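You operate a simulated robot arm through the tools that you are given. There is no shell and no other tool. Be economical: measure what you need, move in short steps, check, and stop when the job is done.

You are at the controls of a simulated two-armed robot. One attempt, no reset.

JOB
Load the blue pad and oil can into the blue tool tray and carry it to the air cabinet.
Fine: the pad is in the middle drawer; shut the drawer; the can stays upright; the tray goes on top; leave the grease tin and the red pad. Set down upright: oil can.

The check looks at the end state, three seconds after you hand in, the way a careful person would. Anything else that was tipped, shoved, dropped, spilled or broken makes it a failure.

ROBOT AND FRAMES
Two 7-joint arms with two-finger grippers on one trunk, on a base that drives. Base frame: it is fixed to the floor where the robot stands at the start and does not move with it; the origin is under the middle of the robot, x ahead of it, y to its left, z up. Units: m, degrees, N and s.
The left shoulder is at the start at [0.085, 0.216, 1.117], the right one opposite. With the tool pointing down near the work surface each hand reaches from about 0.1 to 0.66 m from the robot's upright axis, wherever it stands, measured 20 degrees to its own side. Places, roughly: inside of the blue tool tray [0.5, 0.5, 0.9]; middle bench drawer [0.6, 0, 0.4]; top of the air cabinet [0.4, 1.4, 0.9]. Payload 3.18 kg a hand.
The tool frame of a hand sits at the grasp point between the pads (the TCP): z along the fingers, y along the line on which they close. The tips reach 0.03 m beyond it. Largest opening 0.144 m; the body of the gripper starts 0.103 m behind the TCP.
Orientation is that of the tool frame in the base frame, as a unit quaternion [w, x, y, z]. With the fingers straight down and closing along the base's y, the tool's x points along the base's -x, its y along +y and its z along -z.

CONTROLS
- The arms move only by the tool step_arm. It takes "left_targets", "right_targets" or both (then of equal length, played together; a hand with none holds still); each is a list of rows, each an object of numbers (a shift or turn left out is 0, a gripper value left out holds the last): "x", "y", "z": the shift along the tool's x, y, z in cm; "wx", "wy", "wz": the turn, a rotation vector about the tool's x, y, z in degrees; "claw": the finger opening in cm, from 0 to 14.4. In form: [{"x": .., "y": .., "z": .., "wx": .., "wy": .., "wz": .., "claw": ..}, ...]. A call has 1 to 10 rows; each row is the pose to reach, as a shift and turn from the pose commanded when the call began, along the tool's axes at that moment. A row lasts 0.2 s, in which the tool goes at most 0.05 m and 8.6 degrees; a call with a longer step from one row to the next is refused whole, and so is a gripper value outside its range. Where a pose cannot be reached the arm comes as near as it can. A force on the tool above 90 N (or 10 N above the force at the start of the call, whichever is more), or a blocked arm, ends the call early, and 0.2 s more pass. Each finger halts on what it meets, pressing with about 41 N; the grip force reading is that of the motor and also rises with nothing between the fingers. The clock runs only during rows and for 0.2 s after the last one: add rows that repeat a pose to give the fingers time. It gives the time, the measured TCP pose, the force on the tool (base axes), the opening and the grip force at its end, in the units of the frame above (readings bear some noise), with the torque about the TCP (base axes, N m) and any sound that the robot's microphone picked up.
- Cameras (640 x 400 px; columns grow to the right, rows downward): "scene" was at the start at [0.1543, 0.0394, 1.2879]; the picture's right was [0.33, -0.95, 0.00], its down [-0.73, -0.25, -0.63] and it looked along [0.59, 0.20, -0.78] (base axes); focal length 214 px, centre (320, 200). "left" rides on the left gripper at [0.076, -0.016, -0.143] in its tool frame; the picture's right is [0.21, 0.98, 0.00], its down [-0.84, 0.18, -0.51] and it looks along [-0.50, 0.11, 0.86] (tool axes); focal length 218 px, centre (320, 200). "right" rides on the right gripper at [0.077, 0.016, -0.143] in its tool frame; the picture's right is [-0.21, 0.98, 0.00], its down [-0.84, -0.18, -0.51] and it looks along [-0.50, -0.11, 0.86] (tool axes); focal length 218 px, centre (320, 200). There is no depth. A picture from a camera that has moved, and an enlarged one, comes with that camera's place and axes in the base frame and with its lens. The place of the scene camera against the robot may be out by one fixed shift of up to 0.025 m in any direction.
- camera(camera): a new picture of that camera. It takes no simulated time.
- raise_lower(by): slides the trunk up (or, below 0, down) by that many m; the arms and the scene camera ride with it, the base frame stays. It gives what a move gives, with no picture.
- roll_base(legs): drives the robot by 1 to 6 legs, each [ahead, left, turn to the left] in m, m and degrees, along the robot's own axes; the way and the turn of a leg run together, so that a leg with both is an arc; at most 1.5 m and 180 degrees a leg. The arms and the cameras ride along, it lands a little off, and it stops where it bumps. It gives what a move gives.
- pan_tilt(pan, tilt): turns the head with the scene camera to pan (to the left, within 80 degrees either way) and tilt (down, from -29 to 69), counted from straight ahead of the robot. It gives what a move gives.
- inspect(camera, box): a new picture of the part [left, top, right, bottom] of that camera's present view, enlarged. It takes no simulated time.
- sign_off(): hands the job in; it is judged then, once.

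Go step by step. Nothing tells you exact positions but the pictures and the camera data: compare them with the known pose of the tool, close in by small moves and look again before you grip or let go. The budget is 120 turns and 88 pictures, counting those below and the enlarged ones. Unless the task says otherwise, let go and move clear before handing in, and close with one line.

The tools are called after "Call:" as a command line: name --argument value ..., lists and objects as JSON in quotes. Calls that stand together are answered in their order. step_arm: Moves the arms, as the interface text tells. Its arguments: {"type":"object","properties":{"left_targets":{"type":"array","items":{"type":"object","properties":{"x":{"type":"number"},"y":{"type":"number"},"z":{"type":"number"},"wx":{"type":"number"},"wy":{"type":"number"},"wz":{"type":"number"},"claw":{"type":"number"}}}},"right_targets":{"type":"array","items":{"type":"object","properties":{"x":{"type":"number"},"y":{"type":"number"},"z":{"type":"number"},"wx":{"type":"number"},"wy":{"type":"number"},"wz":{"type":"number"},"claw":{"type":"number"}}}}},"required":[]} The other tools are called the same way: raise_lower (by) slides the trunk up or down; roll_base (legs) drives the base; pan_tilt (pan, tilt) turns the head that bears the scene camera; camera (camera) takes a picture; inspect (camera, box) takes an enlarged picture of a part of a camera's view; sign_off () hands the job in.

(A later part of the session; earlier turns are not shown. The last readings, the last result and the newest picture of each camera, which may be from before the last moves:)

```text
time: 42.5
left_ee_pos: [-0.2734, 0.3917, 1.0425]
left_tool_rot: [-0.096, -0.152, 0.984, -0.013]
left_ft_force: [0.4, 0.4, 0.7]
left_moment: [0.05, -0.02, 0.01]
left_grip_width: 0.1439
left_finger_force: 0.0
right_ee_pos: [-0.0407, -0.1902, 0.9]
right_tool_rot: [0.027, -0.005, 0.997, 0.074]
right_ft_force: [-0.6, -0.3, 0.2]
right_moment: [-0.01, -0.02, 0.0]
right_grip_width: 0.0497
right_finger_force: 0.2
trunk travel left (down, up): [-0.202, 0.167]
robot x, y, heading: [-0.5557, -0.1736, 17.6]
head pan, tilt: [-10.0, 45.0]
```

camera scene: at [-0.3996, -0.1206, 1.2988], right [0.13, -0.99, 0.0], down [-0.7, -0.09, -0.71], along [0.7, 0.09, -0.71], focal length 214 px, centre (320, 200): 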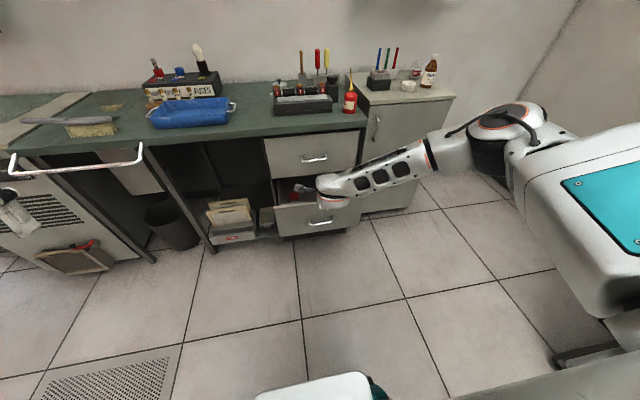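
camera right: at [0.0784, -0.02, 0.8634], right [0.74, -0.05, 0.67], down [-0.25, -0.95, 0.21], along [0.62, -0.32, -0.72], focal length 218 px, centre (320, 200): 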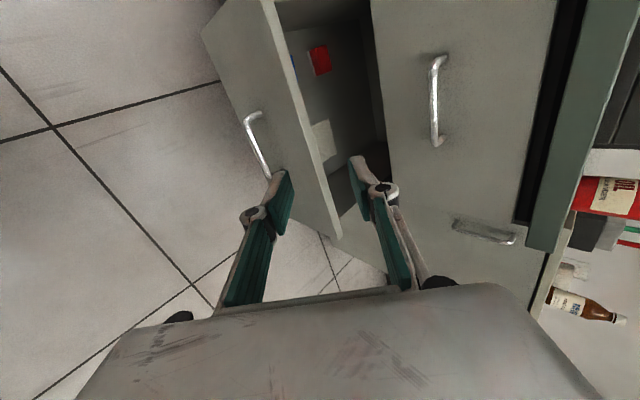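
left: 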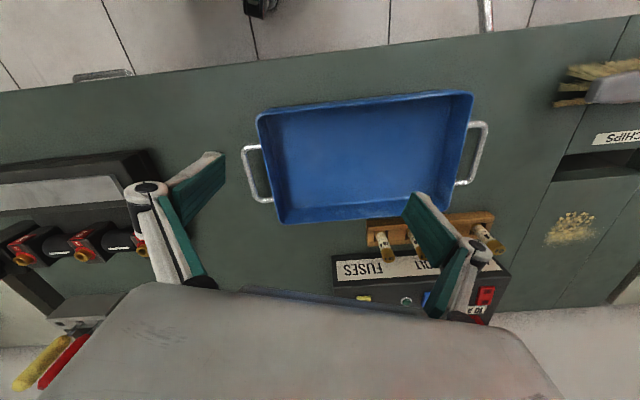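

The hand is now almost tool-down. I'll square it, then drive left 0.16 and ahead 0.38.

Call:
step_arm --right_targets '[{"wx": 2.65, "wy": 1.46, "wz": -5.6, "claw": 9}, {"wx": 5.3, "wy": 2.9, "wz": -11.3, "claw": 9}, {"wx": 7.95, "wy": 4.37, "wz": -16.9, "claw": 9}]'

Call:
roll_base --legs '[[0, 0.16, 0], [0.36, 0, 0]]'

Call:
camera --camera "right"

Call:
pan_tilt --pan -15 --tilt 55

Call:
camera --camera "scene"

```text
time: 43.3
left_ee_pos: [-0.2735, 0.3932, 1.0422]
left_tool_rot: [-0.096, -0.152, 0.984, -0.013]
left_ft_force: [0.1, -0.3, -0.9]
left_moment: [-0.02, -0.01, 0.04]
left_grip_width: 0.144
left_finger_force: 0.0
right_ee_pos: [-0.039, -0.1933, 0.8994]
right_tool_rot: [0.0, -0.152, 0.988, 0.0]
right_ft_force: [0.6, 0.1, -1.2]
right_moment: [0.03, 0.01, 0.0]
right_grip_width: 0.09
right_finger_force: 0.1
trunk travel left (down, up): [-0.202, 0.167]
robot x, y, heading: [-0.555, -0.1761, 17.4]
head pan, tilt: [-10.0, 45.0]
```

```text
time: 45.5
left_ee_pos: [-0.3192, 0.5412, 1.0453]
left_tool_rot: [-0.096, -0.151, 0.984, -0.011]
left_ft_force: [0.1, 0.7, 0.4]
left_moment: [0.06, -0.01, 0.04]
left_grip_width: 0.1441
left_finger_force: 0.1
right_ee_pos: [-0.0864, -0.0432, 0.898]
right_tool_rot: [0.001, -0.15, 0.989, 0.001]
right_ft_force: [0.9, 0.2, 0.3]
right_moment: [0.03, 0.01, 0.02]
right_grip_width: 0.0898
right_finger_force: 0.1
trunk travel left (down, up): [-0.202, 0.167]
robot x, y, heading: [-0.6042, -0.0229, 17.6]
head pan, tilt: [-10.0, 45.0]
stopped in leg 2: the robot was blocked; the commanded pose is now the measured one
```

```text
59 pictures are left
camera right: at [-0.1657, -0.0522, 1.0419], right [-0.09, 1.0, 0.0], down [0.86, 0.08, 0.51], along [0.51, 0.05, -0.86], focal length 218 px, centre (320, 200)
```

right: 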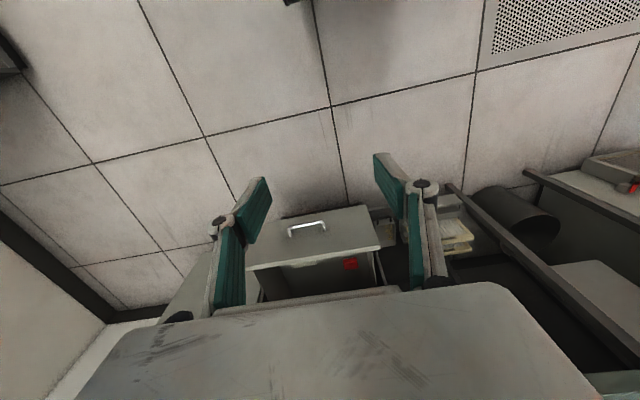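

```text
time: 46.2
left_ee_pos: [-0.3205, 0.5408, 1.043]
left_tool_rot: [-0.096, -0.151, 0.984, -0.012]
left_ft_force: [0.7, -0.1, 0.2]
left_moment: [-0.04, -0.04, 0.04]
left_grip_width: 0.144
left_finger_force: 0.1
right_ee_pos: [-0.088, -0.0428, 0.9001]
right_tool_rot: [0.0, -0.15, 0.989, 0.0]
right_ft_force: [0.3, 0.1, 0.3]
right_moment: [0.01, -0.02, -0.01]
right_grip_width: 0.0902
right_finger_force: 0.0
trunk travel left (down, up): [-0.202, 0.167]
robot x, y, heading: [-0.6053, -0.0229, 17.5]
head pan, tilt: [-15.0, 55.0]
```

```text
58 pictures are left
camera scene: at [-0.4547, 0.0211, 1.2854], right [0.04, -1.0, 0.0], down [-0.82, -0.03, -0.57], along [0.57, 0.02, -0.82], focal length 214 px, centre (320, 200)
```

scene: 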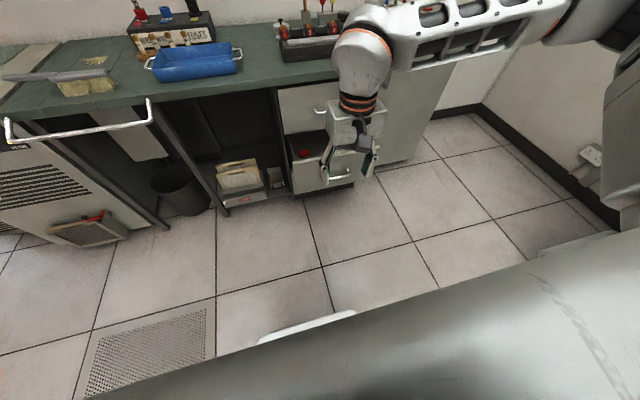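

The forward leg stopped at once, perhaps because the base is wedged on something behind. I'll try a short step forward.

Call:
roll_base --legs '[[0.1, 0, 0]]'

```text
time: 47.4
left_ee_pos: [-0.2187, 0.5698, 1.0438]
left_tool_rot: [-0.096, -0.149, 0.984, -0.012]
left_ft_force: [-0.3, 0.3, 0.8]
left_moment: [-0.01, 0.02, 0.02]
left_grip_width: 0.1439
left_finger_force: 0.1
right_ee_pos: [0.0107, -0.0161, 0.8985]
right_tool_rot: [0.001, -0.148, 0.989, 0.001]
right_ft_force: [0.0, -0.2, -0.7]
right_moment: [-0.03, 0.04, 0.02]
right_grip_width: 0.0901
right_finger_force: 0.0
trunk travel left (down, up): [-0.202, 0.167]
robot x, y, heading: [-0.5083, 0.0036, 17.1]
head pan, tilt: [-15.0, 55.0]
```

That moved freely. Continuing ahead 0.28 m.

Call:
roll_base --legs '[[0.28, 0, 0.3]]'

Call:
camera --camera "right"

Call:
camera --camera "scene"

```text
time: 49.4
left_ee_pos: [0.0444, 0.6536, 1.0437]
left_tool_rot: [-0.096, -0.15, 0.984, -0.013]
left_ft_force: [0.7, -0.5, 0.3]
left_moment: [-0.05, 0.04, -0.03]
left_grip_width: 0.144
left_finger_force: 0.0
right_ee_pos: [0.2755, 0.0685, 0.8997]
right_tool_rot: [0.0, -0.149, 0.989, 0.001]
right_ft_force: [0.7, 0.9, 1.1]
right_moment: [0.0, 0.03, -0.02]
right_grip_width: 0.09
right_finger_force: 0.0
trunk travel left (down, up): [-0.202, 0.167]
robot x, y, heading: [-0.2426, 0.0878, 17.1]
head pan, tilt: [-15.0, 55.0]
```

```text
57 pictures are left
camera right: at [0.1964, 0.059, 1.0419], right [-0.09, 1.0, 0.0], down [0.86, 0.08, 0.51], along [0.51, 0.05, -0.86], focal length 218 px, centre (320, 200)
```

right: 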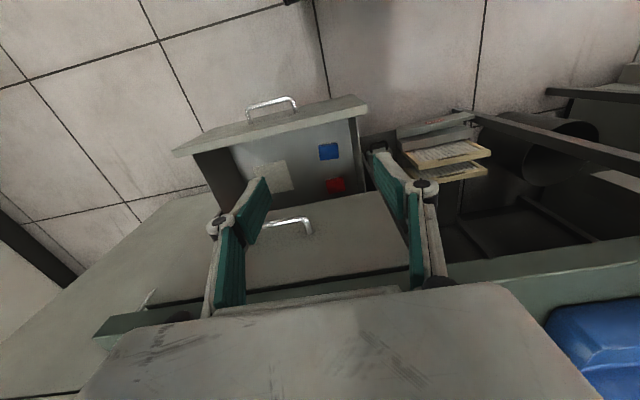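

```text
56 pictures are left
camera scene: at [-0.0924, 0.1328, 1.2853], right [0.04, -1.0, 0.0], down [-0.82, -0.03, -0.57], along [0.57, 0.02, -0.82], focal length 214 px, centre (320, 200)
```

scene: 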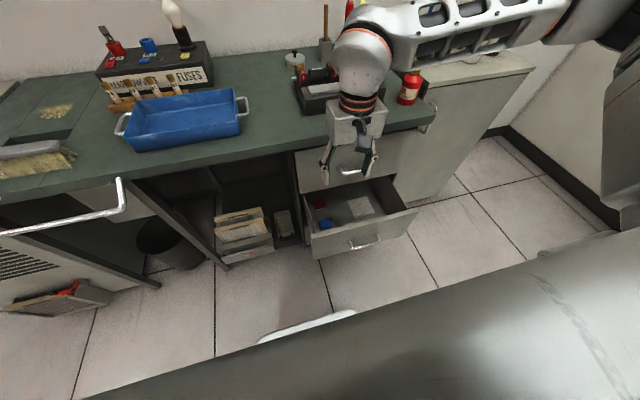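

Now I can see into the drawer: the blue pad is at about n 0.38, s −0.01, with the red pad behind it. I'll lower the trunk 0.15 and bring the right hand closer with a slight forward pitch so the wrist clears the bench edge.

Call:
raise_lower --by -0.15

Call:
step_arm --right_targets '[{"x": -1, "y": 0, "z": 2.5, "wy": -5}, {"x": -2, "y": 0, "z": 5, "wy": -10}, {"x": -3, "y": 0, "z": 7.5, "wy": -15}, {"x": -4, "y": 0, "z": 10, "wy": -20}]'

Call:
camera --camera "right"

```text
time: 51.1
left_ee_pos: [0.0556, 0.6573, 0.7498]
left_tool_rot: [-0.304, -0.144, 0.941, -0.043]
left_ft_force: [-13.7, -1.3, 23.8]
left_moment: [1.27, -3.57, 0.49]
left_grip_width: 0.144
left_finger_force: 0.0
right_ee_pos: [0.2735, 0.0674, 0.7524]
right_tool_rot: [0.004, -0.15, 0.989, 0.002]
right_ft_force: [0.9, 0.5, -0.1]
right_moment: [0.01, -0.01, 0.0]
right_grip_width: 0.0901
right_finger_force: 0.0
trunk travel left (down, up): [-0.052, 0.317]
robot x, y, heading: [-0.2424, 0.0914, 17.0]
head pan, tilt: [-15.0, 55.0]
```

```text
time: 52.1
left_ee_pos: [0.0539, 0.6568, 0.7499]
left_tool_rot: [-0.304, -0.144, 0.941, -0.042]
left_ft_force: [-18.4, -0.6, 37.5]
left_moment: [1.61, -5.48, 0.78]
left_grip_width: 0.1439
left_finger_force: 0.0
right_ee_pos: [0.3125, 0.0778, 0.6518]
right_tool_rot: [0.175, -0.147, 0.973, 0.028]
right_ft_force: [-0.5, 0.1, -0.4]
right_moment: [0.03, 0.0, 0.0]
right_grip_width: 0.0899
right_finger_force: 0.0
trunk travel left (down, up): [-0.052, 0.317]
robot x, y, heading: [-0.2408, 0.0868, 16.9]
head pan, tilt: [-15.0, 55.0]
```

```text
55 pictures are left
camera right: at [0.1905, 0.0551, 0.7575], right [-0.1, 0.99, 0.08], down [0.64, 0.01, 0.77], along [0.76, 0.13, -0.63], focal length 218 px, centre (320, 200)
```

right: 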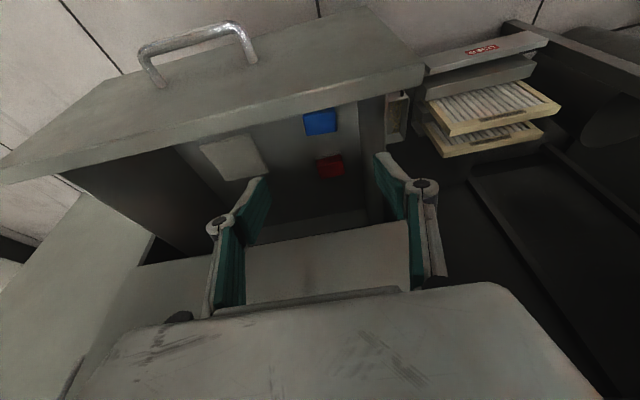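

The left hand reads a 37 N contact, so I'll check what it touches before doing anything else.

Call:
pan_tilt --pan 45 --tilt 40

Call:
camera --camera "scene"

Call:
camera --camera "left"

```text
time: 53.4
left_ee_pos: [0.0543, 0.6563, 0.7493]
left_tool_rot: [-0.304, -0.145, 0.941, -0.043]
left_ft_force: [-19.3, 0.4, 40.8]
left_moment: [1.63, -5.94, 0.9]
left_grip_width: 0.1441
left_finger_force: 0.1
right_ee_pos: [0.3126, 0.0766, 0.6507]
right_tool_rot: [0.174, -0.146, 0.973, 0.027]
right_ft_force: [0.4, 0.5, -0.2]
right_moment: [-0.01, -0.02, -0.02]
right_grip_width: 0.09
right_finger_force: 0.0
trunk travel left (down, up): [-0.052, 0.317]
robot x, y, heading: [-0.2393, 0.0888, 17.2]
head pan, tilt: [45.0, 40.0]
```

```text
54 pictures are left
camera scene: at [0.019, 0.2483, 1.1258], right [0.88, -0.47, 0.0], down [-0.3, -0.57, -0.77], along [0.36, 0.68, -0.64], focal length 214 px, centre (320, 200)
```

scene: 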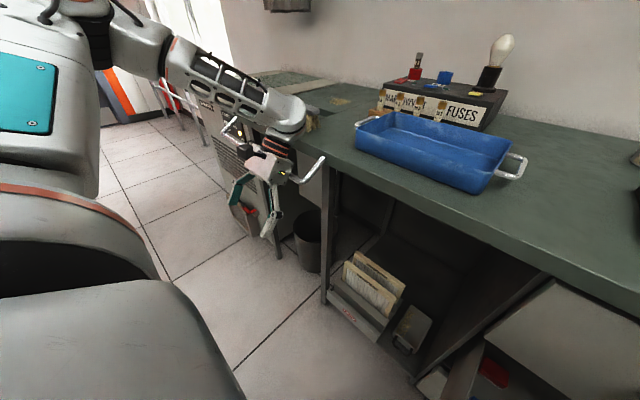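

```text
53 pictures are left
camera left: at [0.0815, 0.6466, 0.9102], right [-0.45, 0.88, 0.13], down [0.88, 0.46, -0.08], along [-0.13, 0.08, -0.99], focal length 218 px, centre (320, 200)
```

left: 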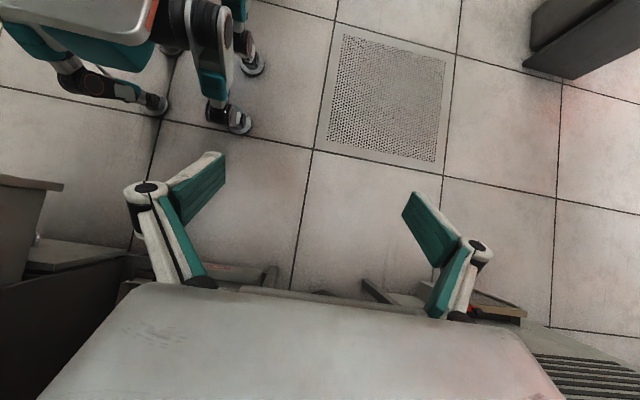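

The left gripper is leaning on the rail at the bench's left. I'll lift it straight off and pull it back.

Call:
step_arm --left_targets '[{"x": 1.2, "z": -1.6}, {"x": 2.3, "z": -3.2}, {"x": 3.5, "z": -4.9}, {"x": 7.1, "z": -4.75}, {"x": 10.7, "z": -4.6}, {"x": 13.2, "z": -2.9}, {"x": 15.6, "z": -1.1}]'

Call:
camera --camera "scene"

```text
time: 55.0
left_ee_pos: [-0.0784, 0.6287, 0.8047]
left_tool_rot: [-0.302, -0.144, 0.941, -0.041]
left_ft_force: [-0.7, -2.6, 0.5]
left_moment: [0.21, -0.18, -0.08]
left_grip_width: 0.1441
left_finger_force: 0.1
left hand out of reach, approached as far as the arm can: row 1, 2, 3, 4, 5, 6, 7
right_ee_pos: [0.3126, 0.0755, 0.6536]
right_tool_rot: [0.177, -0.146, 0.973, 0.029]
right_ft_force: [-0.7, -1.6, 1.8]
right_moment: [0.13, -0.04, 0.07]
right_grip_width: 0.0901
right_finger_force: 0.1
trunk travel left (down, up): [-0.052, 0.317]
robot x, y, heading: [-0.2429, 0.0887, 17.2]
head pan, tilt: [45.0, 40.0]
```

```text
52 pictures are left
camera scene: at [0.0178, 0.2458, 1.1273], right [0.88, -0.47, 0.0], down [-0.3, -0.56, -0.77], along [0.36, 0.68, -0.64], focal length 214 px, centre (320, 200)
```

scene: 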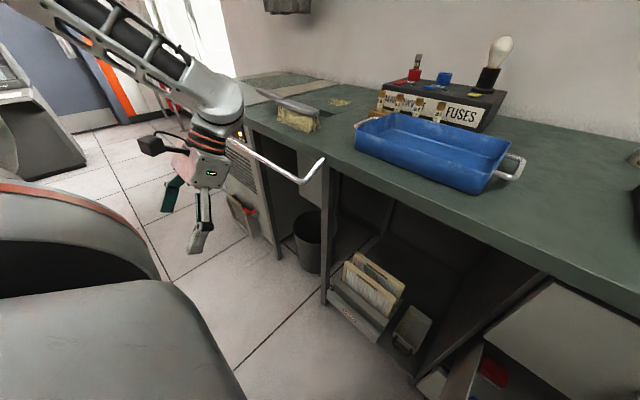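

The left hand is free and the brush and rail look unmoved. The blue pad's top triangulates to n 0.38, s −0.016, z 0.45; I'll go down toward it with 7 cm open.

Call:
step_arm --right_targets '[{"y": 0.1, "z": 3.6, "claw": 7.5}, {"y": 0.2, "z": 7.2, "claw": 7.5}, {"y": 0.3, "z": 10.8, "claw": 7.5}, {"y": 0.4, "z": 14.3, "claw": 7.5}, {"y": 0.4, "z": 14.3, "claw": 7.5}]'

Call:
camera --camera "right"

```text
time: 56.2
left_ee_pos: [-0.0767, 0.6317, 0.7991]
left_tool_rot: [-0.307, -0.145, 0.94, -0.043]
left_ft_force: [-0.2, -1.5, -0.2]
left_moment: [0.0, 0.01, -0.02]
left_grip_width: 0.1439
left_finger_force: 0.1
right_ee_pos: [0.3603, 0.0995, 0.5171]
right_tool_rot: [0.173, -0.146, 0.974, 0.027]
right_ft_force: [-0.7, 0.1, 0.0]
right_moment: [0.02, 0.0, -0.01]
right_grip_width: 0.0749
right_finger_force: 0.1
trunk travel left (down, up): [-0.052, 0.317]
robot x, y, heading: [-0.2371, 0.0886, 17.1]
head pan, tilt: [45.0, 40.0]
```

```text
51 pictures are left
camera right: at [0.2382, 0.0761, 0.6233], right [-0.1, 0.99, 0.07], down [0.64, 0.01, 0.77], along [0.76, 0.13, -0.64], focal length 218 px, centre (320, 200)
```

right: 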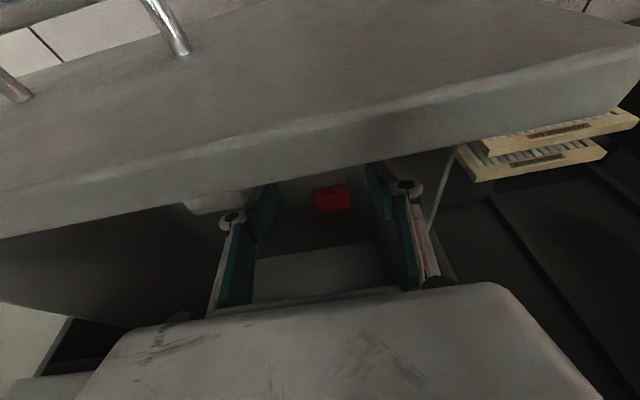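

The drawer front hides the pad at this pitch, and the camera bracket would meet the front on the way down. I'll rise a little and go nearly vertical instead.

Call:
step_arm --right_targets '[{"x": -0.9, "y": -0.1, "z": -1.9, "wy": 2}, {"x": -1.8, "y": -0.3, "z": -3.8, "wy": 8}, {"x": -2.7, "y": -0.4, "z": -3.8, "wy": 15}, {"x": -2.7, "y": -0.4, "z": -3.8, "wy": 15}]'

Call:
camera --camera "right"

```text
time: 57.2
left_ee_pos: [-0.0765, 0.6321, 0.8]
left_tool_rot: [-0.307, -0.145, 0.94, -0.044]
left_ft_force: [0.1, -0.5, 0.4]
left_moment: [0.01, 0.02, 0.03]
left_grip_width: 0.144
left_finger_force: 0.1
right_ee_pos: [0.3712, 0.0954, 0.5618]
right_tool_rot: [0.044, -0.15, 0.988, 0.007]
right_ft_force: [0.6, 0.1, -0.2]
right_moment: [0.0, 0.0, 0.01]
right_grip_width: 0.0748
right_finger_force: 0.1
trunk travel left (down, up): [-0.052, 0.317]
robot x, y, heading: [-0.2396, 0.088, 17.3]
head pan, tilt: [45.0, 40.0]
```

```text
50 pictures are left
camera right: at [0.2803, 0.0841, 0.697], right [-0.09, 1.0, 0.02], down [0.81, 0.06, 0.58], along [0.58, 0.07, -0.81], focal length 218 px, centre (320, 200)
```

right: 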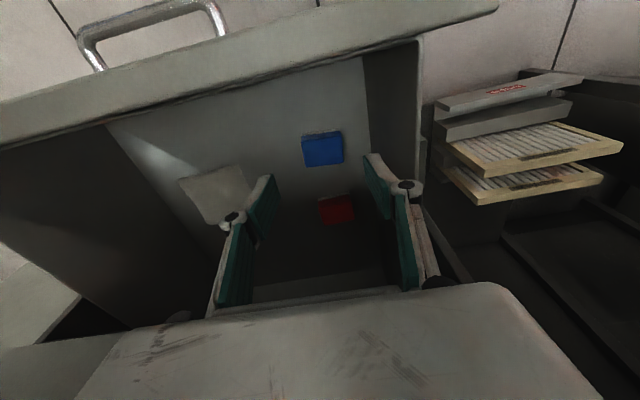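

The pad lies lower than I thought, about z 0.39 and n 0.415, so the hand camera would hit the drawer front with this wrist roll. I'll lift out and try rolling the wrist half a turn so the camera is on the far side.

Call:
step_arm --right_targets '[{"z": -4}, {"z": -8, "x": 2}, {"z": -12, "x": 6, "wz": -8}, {"z": -15, "x": 9, "wz": -16}, {"z": -17, "x": 10, "wz": -24}, {"z": -17, "x": 10, "wz": -32}, {"z": -17, "x": 10, "wz": -40}, {"z": -17, "x": 10, "wz": -48}, {"z": -17, "x": 10, "wz": -56}, {"z": -17, "x": 10, "wz": -64}]'

Call:
step_arm --right_targets '[{"wz": -8}, {"wz": -16}, {"wz": -24}, {"wz": -32}, {"wz": -40}, {"wz": -48}, {"wz": -56}, {"wz": -64}, {"wz": -72}, {"wz": -80}]'

```text
refused: row 3 steps farther than a row can; nothing moved
```

```text
time: 59.4
left_ee_pos: [-0.0758, 0.6324, 0.8005]
left_tool_rot: [-0.308, -0.144, 0.939, -0.044]
left_ft_force: [0.1, -0.6, 0.1]
left_moment: [0.0, 0.04, -0.04]
left_grip_width: 0.1441
left_finger_force: 0.1
right_ee_pos: [0.3649, 0.0966, 0.5589]
right_tool_rot: [-0.041, 0.725, -0.687, 0.022]
right_ft_force: [-0.6, -0.6, -0.7]
right_moment: [0.0, 0.01, 0.0]
right_grip_width: 0.0749
right_finger_force: 0.2
right hand out of reach, approached as far as the arm can: row 10
trunk travel left (down, up): [-0.052, 0.317]
robot x, y, heading: [-0.242, 0.0871, 17.3]
head pan, tilt: [45.0, 40.0]
```

The wrist turned only about 76° that way before its limit, so I'll lift out and roll the other way toward +180°.

Call:
step_arm --right_targets '[{"z": -4}, {"z": -8, "y": 1.5}, {"z": -11, "y": 4, "wz": 8}, {"z": -14, "y": 7, "wz": 16}, {"z": -16, "y": 10, "wz": 24}, {"z": -16, "y": 10, "wz": 32}, {"z": -16, "y": 10, "wz": 40}, {"z": -16, "y": 10, "wz": 48}, {"z": -16, "y": 10, "wz": 56}, {"z": -16, "y": 10, "wz": 64}]'

Call:
step_arm --right_targets '[{"wz": 8}, {"wz": 16}, {"wz": 24}, {"wz": 32}, {"wz": 40}, {"wz": 48}, {"wz": 56}, {"wz": 64}, {"wz": 72}, {"wz": 80}]'

Call:
step_arm --right_targets '[{"wz": 8}, {"wz": 16}, {"wz": 24}, {"wz": 32}, {"wz": 40}, {"wz": 48}, {"wz": 56}, {"wz": 64}, {"wz": 72}, {"wz": 80}]'

```text
time: 61.6
left_ee_pos: [-0.0768, 0.6323, 0.8003]
left_tool_rot: [-0.307, -0.144, 0.94, -0.043]
left_ft_force: [-0.2, -0.9, 0.3]
left_moment: [0.03, -0.01, -0.02]
left_grip_width: 0.1439
left_finger_force: 0.1
right_ee_pos: [0.2512, 0.0862, 0.7087]
right_tool_rot: [0.048, -0.249, 0.967, 0.004]
right_ft_force: [-0.5, 0.1, 0.1]
right_moment: [-0.02, -0.03, -0.04]
right_grip_width: 0.0749
right_finger_force: 0.2
right hand out of reach, approached as far as the arm can: row 1, 2
trunk travel left (down, up): [-0.052, 0.317]
robot x, y, heading: [-0.2409, 0.0886, 17.2]
head pan, tilt: [45.0, 40.0]
```

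```text
time: 63.8
left_ee_pos: [-0.0763, 0.632, 0.8008]
left_tool_rot: [-0.307, -0.145, 0.94, -0.043]
left_ft_force: [-0.1, -0.1, -0.1]
left_moment: [-0.02, -0.01, -0.02]
left_grip_width: 0.1441
left_finger_force: 0.0
right_ee_pos: [0.2505, 0.0862, 0.7082]
right_tool_rot: [0.034, 0.431, 0.901, 0.033]
right_ft_force: [-0.3, 0.1, 0.8]
right_moment: [-0.02, 0.0, 0.01]
right_grip_width: 0.075
right_finger_force: 0.1
trunk travel left (down, up): [-0.052, 0.317]
robot x, y, heading: [-0.2414, 0.0897, 17.3]
head pan, tilt: [45.0, 40.0]
```

```text
time: 66.0
left_ee_pos: [-0.0773, 0.6329, 0.8006]
left_tool_rot: [-0.306, -0.144, 0.94, -0.043]
left_ft_force: [0.0, -0.6, -0.7]
left_moment: [0.02, -0.02, 0.02]
left_grip_width: 0.1438
left_finger_force: 0.0
right_ee_pos: [0.2505, 0.0875, 0.7098]
right_tool_rot: [0.005, 0.909, 0.414, 0.047]
right_ft_force: [-0.3, 0.1, -0.1]
right_moment: [0.05, -0.02, -0.01]
right_grip_width: 0.0752
right_finger_force: 0.1
trunk travel left (down, up): [-0.052, 0.317]
robot x, y, heading: [-0.2396, 0.0847, 17.4]
head pan, tilt: [45.0, 40.0]
```

The wrist goes freely this way. I'll finish the roll so the camera is on the bench side and move over the pad.

Call:
step_arm --right_targets '[{"x": 1.1, "y": 1.7, "z": 2.2, "wz": 8}, {"x": 2.3, "y": 3.4, "z": 4.4, "wz": 16}, {"x": 3.4, "y": 5, "z": 6.5, "wz": 24}, {"x": 4.5, "y": 6.7, "z": 8.7, "wz": 32}, {"x": 4.5, "y": 6.7, "z": 8.7, "wz": 32}]'

Call:
step_arm --right_targets '[{"wy": 5}, {"wy": 10}, {"wy": 15}]'

Call:
camera --camera "right"

```text
time: 67.2
left_ee_pos: [-0.0761, 0.6318, 0.8004]
left_tool_rot: [-0.307, -0.144, 0.94, -0.043]
left_ft_force: [0.5, -0.1, 0.5]
left_moment: [0.02, 0.01, -0.01]
left_grip_width: 0.1442
left_finger_force: 0.1
right_ee_pos: [0.3395, 0.0824, 0.6291]
right_tool_rot: [-0.008, 0.988, 0.147, 0.048]
right_ft_force: [0.1, -0.4, 0.5]
right_moment: [-0.03, -0.02, 0.0]
right_grip_width: 0.0749
right_finger_force: 0.1
trunk travel left (down, up): [-0.052, 0.317]
robot x, y, heading: [-0.241, 0.0869, 17.3]
head pan, tilt: [45.0, 40.0]
```

```text
time: 68.0
left_ee_pos: [-0.0771, 0.6317, 0.8007]
left_tool_rot: [-0.307, -0.143, 0.94, -0.043]
left_ft_force: [-0.4, 0.1, 0.1]
left_moment: [-0.04, -0.03, -0.01]
left_grip_width: 0.1438
left_finger_force: 0.1
right_ee_pos: [0.3379, 0.0813, 0.6293]
right_tool_rot: [-0.027, 0.973, 0.145, 0.176]
right_ft_force: [0.4, -0.7, -0.6]
right_moment: [0.0, 0.01, 0.02]
right_grip_width: 0.0749
right_finger_force: 0.0
trunk travel left (down, up): [-0.052, 0.317]
robot x, y, heading: [-0.2411, 0.0897, 17.2]
head pan, tilt: [45.0, 40.0]
```

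```text
49 pictures are left
camera right: at [0.363, 0.0697, 0.7897], right [0.1, -0.99, -0.08], down [-0.98, -0.11, 0.18], along [-0.19, 0.06, -0.98], focal length 218 px, centre (320, 200)
```

right: 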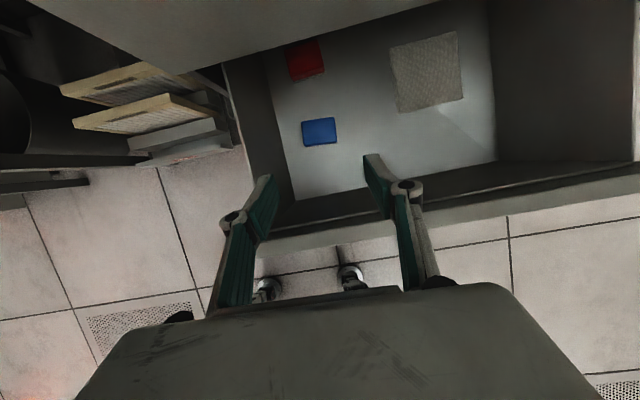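

Now I have a clean top view: the blue pad is at n 0.42, s −0.017, z about 0.39, clear of the red one. I'll descend to just above it.

Call:
step_arm --right_targets '[{"x": -1.3, "y": -0.4, "z": 3, "claw": 8.2}, {"x": -1.3, "y": -0.4, "z": 7, "claw": 8.2}, {"x": -1.3, "y": -0.4, "z": 11, "claw": 8.2}, {"x": -1.3, "y": -0.4, "z": 15, "claw": 8.2}, {"x": -1.3, "y": -0.4, "z": 18.5, "claw": 8.2}, {"x": -1.3, "y": -0.4, "z": 18.5, "claw": 8.2}]'

Call:
camera --camera "right"

```text
time: 69.2
left_ee_pos: [-0.0749, 0.6301, 0.8029]
left_tool_rot: [-0.303, -0.142, 0.941, -0.042]
left_ft_force: [0.8, 0.5, 0.5]
left_moment: [-0.04, 0.12, 0.02]
left_grip_width: 0.1443
left_finger_force: 0.2
right_ee_pos: [0.4035, 0.105, 0.4895]
right_tool_rot: [-0.037, 0.969, 0.14, 0.199]
right_ft_force: [9.2, -16.4, 81.5]
right_moment: [-2.17, 7.55, 1.74]
right_grip_width: 0.0819
right_finger_force: 0.0
trunk travel left (down, up): [-0.052, 0.317]
robot x, y, heading: [-0.2392, 0.0866, 17.0]
head pan, tilt: [45.0, 40.0]
stopped in row 5 (right hand): the force on the tool passed its limit at 120 N (the readings are from after the stop); the commanded pose is now the measured one
```

```text
48 pictures are left
camera right: at [0.4205, 0.0897, 0.6491], right [0.1, -0.99, -0.1], down [-0.98, -0.11, 0.14], along [-0.15, 0.08, -0.99], focal length 218 px, centre (320, 200)
```

right: 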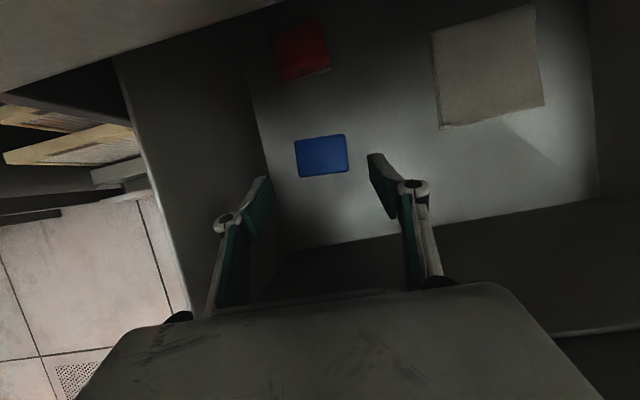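

The wrist flange landed on the drawer front's top edge, so I need more room. I'll lift slightly, hook the fingers behind the front and back the base to see whether the drawer opens further.

Call:
step_arm --right_targets '[{"z": -1.5}, {"z": -2.8}, {"z": -2.8, "claw": 5}, {"z": -2.8, "claw": 5}]'

Call:
roll_base --legs '[[-0.14, 0, 0]]'

Call:
camera --camera "right"

```text
time: 70.2
left_ee_pos: [-0.0765, 0.631, 0.8005]
left_tool_rot: [-0.308, -0.143, 0.94, -0.043]
left_ft_force: [-0.2, 0.1, 0.9]
left_moment: [-0.02, 0.0, -0.02]
left_grip_width: 0.1441
left_finger_force: 0.1
right_ee_pos: [0.3841, 0.0968, 0.498]
right_tool_rot: [-0.032, 0.972, 0.143, 0.185]
right_ft_force: [0.0, 0.0, -0.4]
right_moment: [-0.01, -0.04, -0.04]
right_grip_width: 0.0499
right_finger_force: 0.0
trunk travel left (down, up): [-0.052, 0.317]
robot x, y, heading: [-0.2407, 0.0894, 17.3]
head pan, tilt: [45.0, 40.0]
```

```text
time: 71.5
left_ee_pos: [-0.2087, 0.5895, 0.8001]
left_tool_rot: [-0.307, -0.143, 0.94, -0.043]
left_ft_force: [0.3, -0.1, 1.0]
left_moment: [0.01, -0.01, -0.03]
left_grip_width: 0.1441
left_finger_force: 0.1
right_ee_pos: [0.2512, 0.0582, 0.5]
right_tool_rot: [-0.033, 0.971, 0.144, 0.187]
right_ft_force: [0.6, 0.5, 0.4]
right_moment: [0.0, 0.02, -0.01]
right_grip_width: 0.0499
right_finger_force: 0.1
trunk travel left (down, up): [-0.052, 0.317]
robot x, y, heading: [-0.3712, 0.0463, 17.0]
head pan, tilt: [45.0, 40.0]
```

```text
47 pictures are left
camera right: at [0.2734, 0.0445, 0.6595], right [0.1, -0.99, -0.09], down [-0.98, -0.11, 0.16], along [-0.17, 0.07, -0.98], focal length 218 px, centre (320, 200)
```

right: 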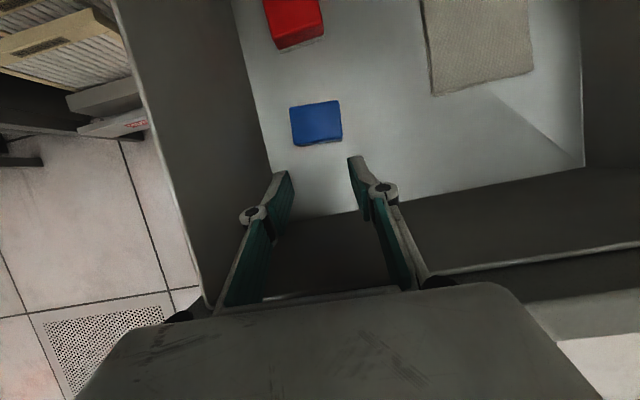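

The drawer came out another 9 cm, so the earlier stop was a bump behind me. Now there's room for a vertical approach; I'll straighten the tool over the pad.

Call:
step_arm --right_targets '[{"x": 2.1, "z": 0.2, "wy": -5, "claw": 8}, {"x": 4.2, "z": 1, "wy": -12, "claw": 8}, {"x": 6.3, "z": 2.0, "wy": -18, "claw": 8}, {"x": 6.3, "z": 2.0, "wy": -20, "claw": 8}]'

Call:
camera --camera "right"

```text
time: 72.5
left_ee_pos: [-0.2092, 0.5904, 0.7993]
left_tool_rot: [-0.306, -0.142, 0.94, -0.043]
left_ft_force: [0.1, -0.9, 0.2]
left_moment: [0.0, 0.02, 0.03]
left_grip_width: 0.1439
left_finger_force: 0.0
right_ee_pos: [0.3147, 0.0769, 0.5051]
right_tool_rot: [-0.008, 0.989, 0.147, 0.013]
right_ft_force: [0.0, 0.9, 1.0]
right_moment: [0.0, -0.03, -0.01]
right_grip_width: 0.08
right_finger_force: 0.0
trunk travel left (down, up): [-0.052, 0.317]
robot x, y, heading: [-0.3747, 0.0434, 17.1]
head pan, tilt: [45.0, 40.0]
```

```text
46 pictures are left
camera right: at [0.388, 0.0799, 0.649], right [0.08, -1.0, -0.02], down [-0.87, -0.08, 0.48], along [-0.48, -0.03, -0.87], focal length 218 px, centre (320, 200)
```

right: 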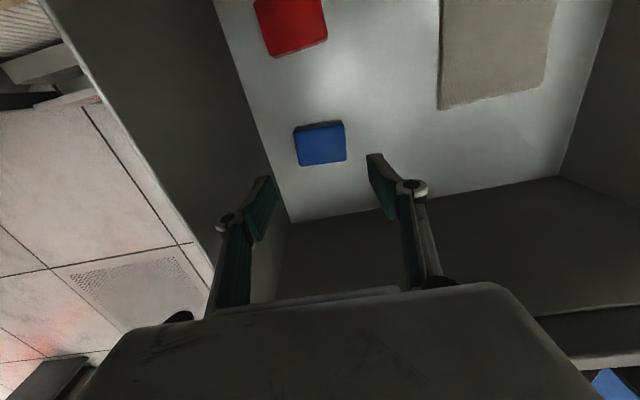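

The pad is right below between the fingers. Descending to just above the drawer floor.

Call:
step_arm --right_targets '[{"x": 0.3, "z": 3}, {"x": 0.6, "z": 6}, {"x": 0.6, "z": 8}, {"x": 0.6, "z": 8.5}]'

Call:
camera --camera "right"

```text
time: 73.5
left_ee_pos: [-0.2089, 0.5896, 0.8]
left_tool_rot: [-0.307, -0.142, 0.94, -0.043]
left_ft_force: [-0.5, -0.3, -0.1]
left_moment: [-0.02, 0.01, 0.0]
left_grip_width: 0.1438
left_finger_force: 0.1
right_ee_pos: [0.3229, 0.0788, 0.4188]
right_tool_rot: [-0.007, 0.989, 0.147, 0.014]
right_ft_force: [0.5, -0.3, -0.4]
right_moment: [-0.04, -0.02, 0.01]
right_grip_width: 0.0801
right_finger_force: 0.0
trunk travel left (down, up): [-0.052, 0.317]
robot x, y, heading: [-0.3747, 0.0484, 17.1]
head pan, tilt: [45.0, 40.0]
```

```text
45 pictures are left
camera right: at [0.3954, 0.0815, 0.5633], right [0.08, -1.0, -0.02], down [-0.87, -0.08, 0.48], along [-0.48, -0.03, -0.88], focal length 218 px, centre (320, 200)
```

right: 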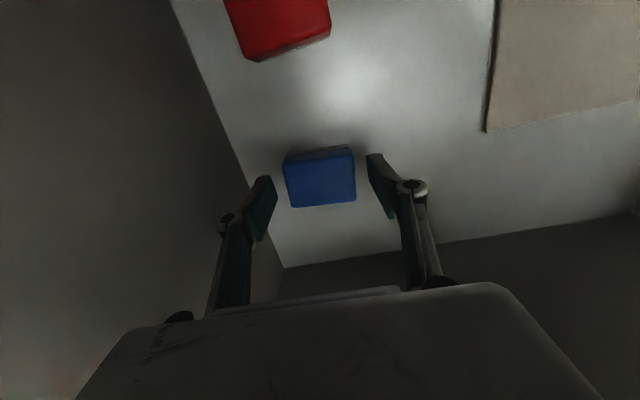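

Call:
step_arm --right_targets '[{"x": 0.0, "z": 0.7}, {"x": 0, "z": 1.4}]'

Call:
camera --camera "right"

```text
time: 74.1
left_ee_pos: [-0.2093, 0.5902, 0.8]
left_tool_rot: [-0.307, -0.143, 0.94, -0.042]
left_ft_force: [-0.9, -0.9, 0.2]
left_moment: [0.0, -0.01, 0.02]
left_grip_width: 0.144
left_finger_force: 0.0
right_ee_pos: [0.3234, 0.0783, 0.4054]
right_tool_rot: [-0.006, 0.989, 0.147, 0.015]
right_ft_force: [0.0, 0.5, -0.3]
right_moment: [0.03, -0.02, 0.01]
right_grip_width: 0.0799
right_finger_force: 0.0
trunk travel left (down, up): [-0.052, 0.317]
robot x, y, heading: [-0.3769, 0.0451, 17.0]
head pan, tilt: [45.0, 40.0]
```

```text
44 pictures are left
camera right: at [0.3958, 0.0818, 0.5496], right [0.09, -1.0, -0.02], down [-0.87, -0.08, 0.48], along [-0.48, -0.03, -0.88], focal length 218 px, centre (320, 200)
```

right: 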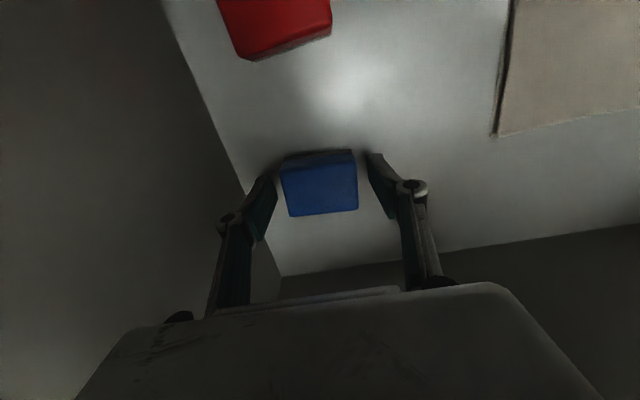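

Still a bit high; the fingertips are about at pad-top level. Going down another 1.5 cm.

Call:
step_arm --right_targets '[{"x": -0.3, "z": 0.7}, {"x": -0.5, "z": 1.5}]'

Call:
camera --camera "right"

```text
time: 74.7
left_ee_pos: [-0.2087, 0.5894, 0.8008]
left_tool_rot: [-0.306, -0.143, 0.94, -0.043]
left_ft_force: [-0.1, -0.4, 0.8]
left_moment: [-0.01, 0.0, -0.02]
left_grip_width: 0.1439
left_finger_force: 0.0
right_ee_pos: [0.3191, 0.0783, 0.391]
right_tool_rot: [-0.008, 0.989, 0.146, 0.016]
right_ft_force: [-0.5, 0.2, 3.6]
right_moment: [-0.16, 0.03, -0.06]
right_grip_width: 0.0805
right_finger_force: 0.7
trunk travel left (down, up): [-0.052, 0.317]
robot x, y, heading: [-0.3749, 0.0442, 17.3]
head pan, tilt: [45.0, 40.0]
```

```text
43 pictures are left
camera right: at [0.3926, 0.0812, 0.5359], right [0.08, -1.0, -0.02], down [-0.87, -0.08, 0.48], along [-0.48, -0.03, -0.88], focal length 218 px, centre (320, 200)
```

right: 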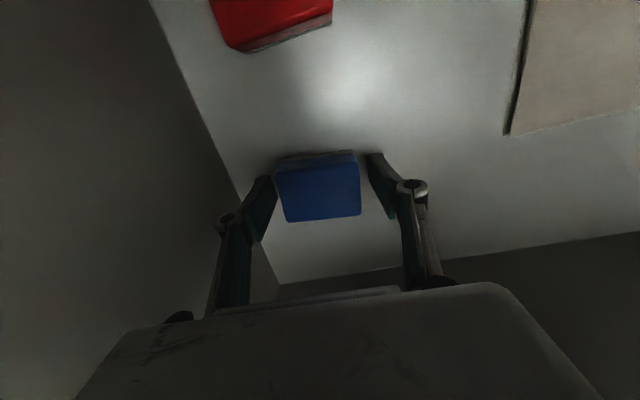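

The tips now touch the drawer floor lightly and the pad sits between them. Closing.

Call:
step_arm --right_targets '[{"z": -0.2, "claw": 6}, {"z": -0.2, "claw": 4}, {"z": -0.2, "claw": 2}, {"z": -0.2, "claw": 2}, {"z": -0.2, "claw": 2}]'

Call:
step_arm --right_targets '[{"z": -3}, {"z": -7}, {"z": -11}, {"z": -15}, {"z": -19}, {"z": -22}]'

Call:
camera --camera "right"

```text
time: 75.9
left_ee_pos: [-0.2101, 0.5899, 0.8014]
left_tool_rot: [-0.307, -0.143, 0.94, -0.043]
left_ft_force: [-0.6, 0.6, -0.3]
left_moment: [-0.01, 0.01, 0.0]
left_grip_width: 0.144
left_finger_force: 0.0
right_ee_pos: [0.3201, 0.0798, 0.3922]
right_tool_rot: [-0.006, 0.989, 0.146, 0.016]
right_ft_force: [3.3, -5.0, 12.1]
right_moment: [-0.44, -0.09, 0.02]
right_grip_width: 0.059
right_finger_force: 40.9
trunk travel left (down, up): [-0.052, 0.317]
robot x, y, heading: [-0.3716, 0.0462, 17.1]
head pan, tilt: [45.0, 40.0]
```

```text
time: 77.3
left_ee_pos: [-0.2093, 0.5908, 0.8]
left_tool_rot: [-0.306, -0.144, 0.94, -0.043]
left_ft_force: [1.5, 0.4, -0.7]
left_moment: [-0.03, -0.01, -0.02]
left_grip_width: 0.1438
left_finger_force: 0.0
right_ee_pos: [0.3134, 0.076, 0.6111]
right_tool_rot: [-0.006, 0.989, 0.146, 0.015]
right_ft_force: [0.5, -0.2, -0.1]
right_moment: [-0.02, 0.02, 0.02]
right_grip_width: 0.059
right_finger_force: 40.5
trunk travel left (down, up): [-0.052, 0.317]
robot x, y, heading: [-0.3761, 0.0442, 16.9]
head pan, tilt: [45.0, 40.0]
```

```text
42 pictures are left
camera right: at [0.385, 0.0777, 0.7548], right [0.08, -1.0, -0.02], down [-0.87, -0.08, 0.48], along [-0.48, -0.03, -0.88], focal length 218 px, centre (320, 200)
```

right: 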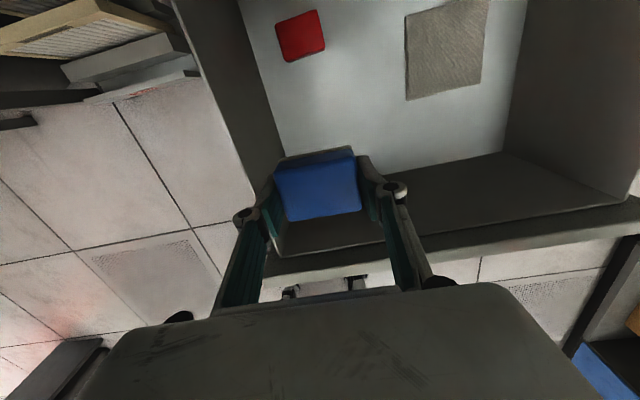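

The pad is held and the red one is untouched. I'll raise the trunk and lift both hands well clear before driving to the tray.

Call:
raise_lower --by 0.17

Call:
step_arm --right_targets '[{"z": -4, "x": -1}, {"z": -8, "x": -2}, {"z": -12, "x": -3}, {"z": -16, "x": -4}, {"z": -20, "x": -5}, {"z": -24, "x": -6}, {"z": -28, "x": -7}, {"z": -32, "x": -8}]' --left_targets '[{"wy": -4, "x": 0.5, "z": -1.5}, {"wy": -8, "x": 1, "z": -3}, {"wy": -12, "x": 1.5, "z": -4.5}, {"wy": -16, "x": 2, "z": -6}, {"wy": -20, "x": 3, "z": -7}, {"wy": -24, "x": 4, "z": -8}, {"wy": -28, "x": 5, "z": -9}, {"wy": -32, "x": 6, "z": -10}]'

Call:
camera --camera "scene"

```text
time: 79.2
left_ee_pos: [-0.2394, 0.5805, 1.0666]
left_tool_rot: [-0.074, -0.15, 0.986, -0.006]
left_ft_force: [-0.1, 0.3, 0.6]
left_moment: [-0.06, 0.0, 0.0]
left_grip_width: 0.144
left_finger_force: 0.0
right_ee_pos: [0.313, 0.0748, 0.7812]
right_tool_rot: [-0.006, 0.989, 0.146, 0.015]
right_ft_force: [0.5, 0.2, -0.6]
right_moment: [0.0, -0.01, 0.04]
right_grip_width: 0.0587
right_finger_force: 41.1
trunk travel left (down, up): [-0.222, 0.147]
robot x, y, heading: [-0.3731, 0.0469, 17.0]
head pan, tilt: [45.0, 40.0]
```

```text
time: 81.0
left_ee_pos: [-0.2737, 0.5783, 1.1576]
left_tool_rot: [0.19, -0.147, 0.97, 0.033]
left_ft_force: [-0.6, -0.1, 0.3]
left_moment: [-0.04, -0.01, -0.06]
left_grip_width: 0.1439
left_finger_force: 0.2
left hand out of reach, approached as far as the arm can: row 2, 3, 4, 5, 6, 7, 8
right_ee_pos: [0.2276, 0.048, 1.1026]
right_tool_rot: [-0.006, 0.989, 0.147, 0.013]
right_ft_force: [0.1, -0.1, -0.3]
right_moment: [-0.02, -0.03, -0.01]
right_grip_width: 0.0587
right_finger_force: 41.1
trunk travel left (down, up): [-0.222, 0.147]
robot x, y, heading: [-0.3762, 0.0472, 17.1]
head pan, tilt: [45.0, 40.0]
```

```text
41 pictures are left
camera scene: at [-0.2727, 0.16, 1.327], right [0.88, -0.47, 0.0], down [-0.3, -0.57, -0.77], along [0.36, 0.68, -0.64], focal length 214 px, centre (320, 200)
```

scene: 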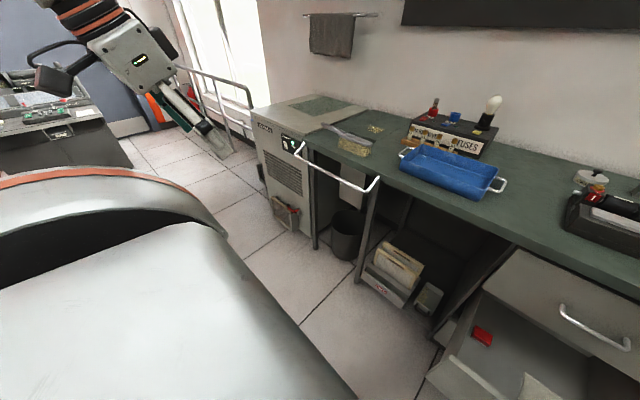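

The air cabinet with its green mat is visible at the far left of the bench. I'll drive left past the drawer, then forward to the tray, with both hands held high.

Call:
step_arm --left_targets '[{"wy": 8}, {"wy": 16}, {"wy": 23}]'

Call:
roll_base --legs '[[0, 0.26, 0]]'

Call:
roll_base --legs '[[0.34, 0, 0]]'

Call:
camera --camera "right"

```text
time: 81.8
left_ee_pos: [-0.2777, 0.6321, 1.1224]
left_tool_rot: [0.025, -0.151, 0.988, 0.017]
left_ft_force: [0.5, -0.5, 0.0]
left_moment: [0.01, 0.08, 0.04]
left_grip_width: 0.144
left_finger_force: 0.0
left hand out of reach, approached as far as the arm can: row 1, 2, 3
right_ee_pos: [0.2303, 0.0461, 1.1013]
right_tool_rot: [-0.008, 0.989, 0.147, 0.015]
right_ft_force: [0.3, 0.0, -1.3]
right_moment: [0.05, -0.01, -0.01]
right_grip_width: 0.059
right_finger_force: 40.4
trunk travel left (down, up): [-0.222, 0.147]
robot x, y, heading: [-0.3769, 0.0438, 17.1]
head pan, tilt: [45.0, 40.0]
```

```text
time: 84.7
left_ee_pos: [-0.3558, 0.875, 1.1223]
left_tool_rot: [0.028, -0.153, 0.988, 0.016]
left_ft_force: [0.5, 0.1, 0.6]
left_moment: [-0.05, 0.0, 0.01]
left_grip_width: 0.1438
left_finger_force: 0.1
right_ee_pos: [0.1539, 0.2912, 1.1018]
right_tool_rot: [-0.007, 0.989, 0.149, 0.015]
right_ft_force: [0.2, -0.7, -0.5]
right_moment: [0.0, 0.01, 0.03]
right_grip_width: 0.0587
right_finger_force: 40.9
trunk travel left (down, up): [-0.222, 0.147]
robot x, y, heading: [-0.4511, 0.2861, 17.1]
head pan, tilt: [45.0, 40.0]
```

```text
time: 86.9
left_ee_pos: [-0.0347, 0.981, 1.123]
left_tool_rot: [0.029, -0.158, 0.987, 0.019]
left_ft_force: [0.4, 0.8, 0.1]
left_moment: [0.01, 0.0, -0.03]
left_grip_width: 0.144
left_finger_force: 0.1
right_ee_pos: [0.4818, 0.4027, 1.1023]
right_tool_rot: [-0.006, 0.988, 0.154, 0.014]
right_ft_force: [0.9, -0.3, -0.6]
right_moment: [-0.03, 0.02, 0.03]
right_grip_width: 0.0586
right_finger_force: 40.8
trunk travel left (down, up): [-0.222, 0.147]
robot x, y, heading: [-0.1245, 0.394, 18.2]
head pan, tilt: [45.0, 40.0]
```

```text
40 pictures are left
camera right: at [0.5554, 0.4067, 1.2469], right [0.1, -0.99, -0.02], down [-0.87, -0.09, 0.48], along [-0.48, -0.03, -0.88], focal length 218 px, centre (320, 200)
```

right: 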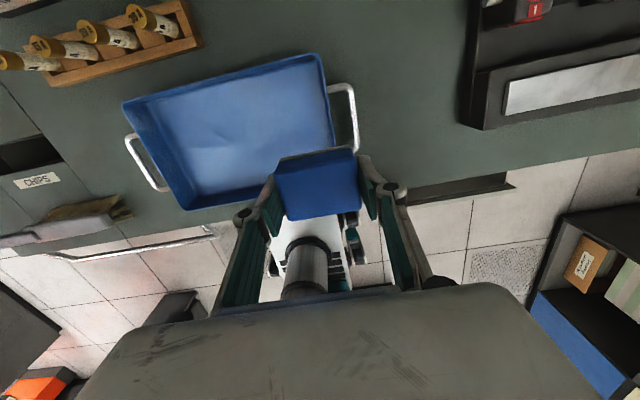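

The tray is at about n 0.595, s 0.35, lying along the bench. I'll put the pad into its left half, moving sideways first and then down.

Call:
step_arm --right_targets '[{"x": 0.4, "y": -4}, {"x": 0.8, "y": -8}, {"x": 1.2, "y": -12}, {"x": 1.3, "y": -15.8}, {"x": 1.3, "y": -15.8, "z": 4}, {"x": 1.3, "y": -15.8, "z": 8}, {"x": 1.3, "y": -15.8, "z": 11}]'

Call:
camera --camera "right"

Call:
pan_tilt --pan 0 --tilt 50

Call:
camera --camera "scene"

```text
time: 88.5
left_ee_pos: [-0.0343, 0.9811, 1.1224]
left_tool_rot: [0.028, -0.159, 0.987, 0.019]
left_ft_force: [0.8, 0.3, 0.1]
left_moment: [-0.01, 0.02, 0.02]
left_grip_width: 0.144
left_finger_force: 0.1
right_ee_pos: [0.4499, 0.5601, 0.9924]
right_tool_rot: [-0.009, 0.988, 0.154, 0.015]
right_ft_force: [0.7, 0.5, -0.3]
right_moment: [0.03, 0.03, -0.03]
right_grip_width: 0.059
right_finger_force: 40.5
trunk travel left (down, up): [-0.222, 0.147]
robot x, y, heading: [-0.1245, 0.3929, 18.2]
head pan, tilt: [45.0, 40.0]
```

```text
39 pictures are left
camera right: at [0.5231, 0.5632, 1.1375], right [0.1, -0.99, -0.02], down [-0.87, -0.09, 0.48], along [-0.48, -0.03, -0.88], focal length 218 px, centre (320, 200)
```

right: 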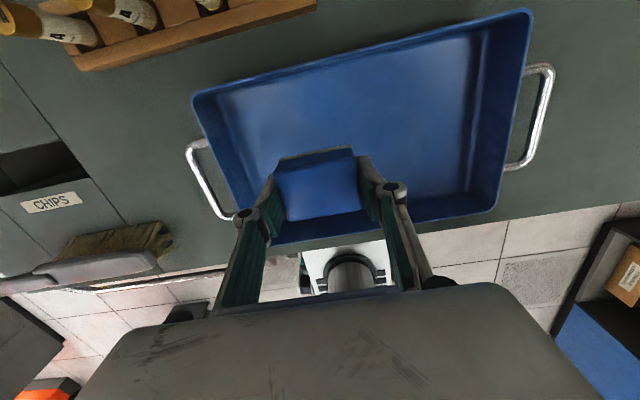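

```text
time: 89.7
left_ee_pos: [-0.0344, 0.9812, 1.1228]
left_tool_rot: [0.028, -0.158, 0.987, 0.017]
left_ft_force: [-0.3, 0.7, 0.9]
left_moment: [0.0, 0.02, 0.01]
left_grip_width: 0.144
left_finger_force: 0.1
right_ee_pos: [0.4484, 0.5595, 0.9935]
right_tool_rot: [-0.007, 0.988, 0.153, 0.015]
right_ft_force: [-0.4, 0.9, -0.4]
right_moment: [0.0, 0.02, 0.03]
right_grip_width: 0.0586
right_finger_force: 40.9
trunk travel left (down, up): [-0.222, 0.147]
robot x, y, heading: [-0.1212, 0.3945, 18.2]
head pan, tilt: [0.0, 50.0]
```

```text
38 pictures are left
camera scene: at [0.0131, 0.4562, 1.3129], right [0.31, -0.95, 0.0], down [-0.73, -0.24, -0.64], along [0.61, 0.2, -0.77], focal length 214 px, centre (320, 200)
```

scene: 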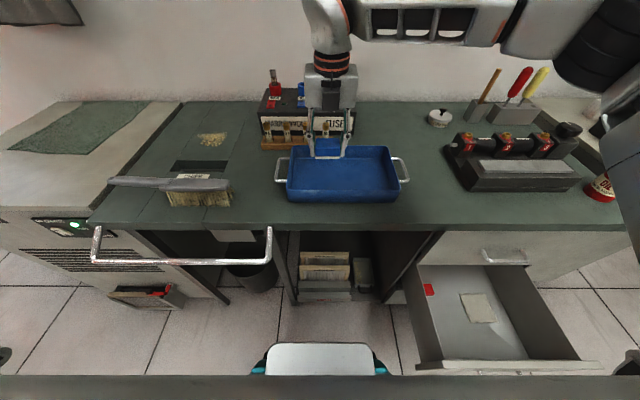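

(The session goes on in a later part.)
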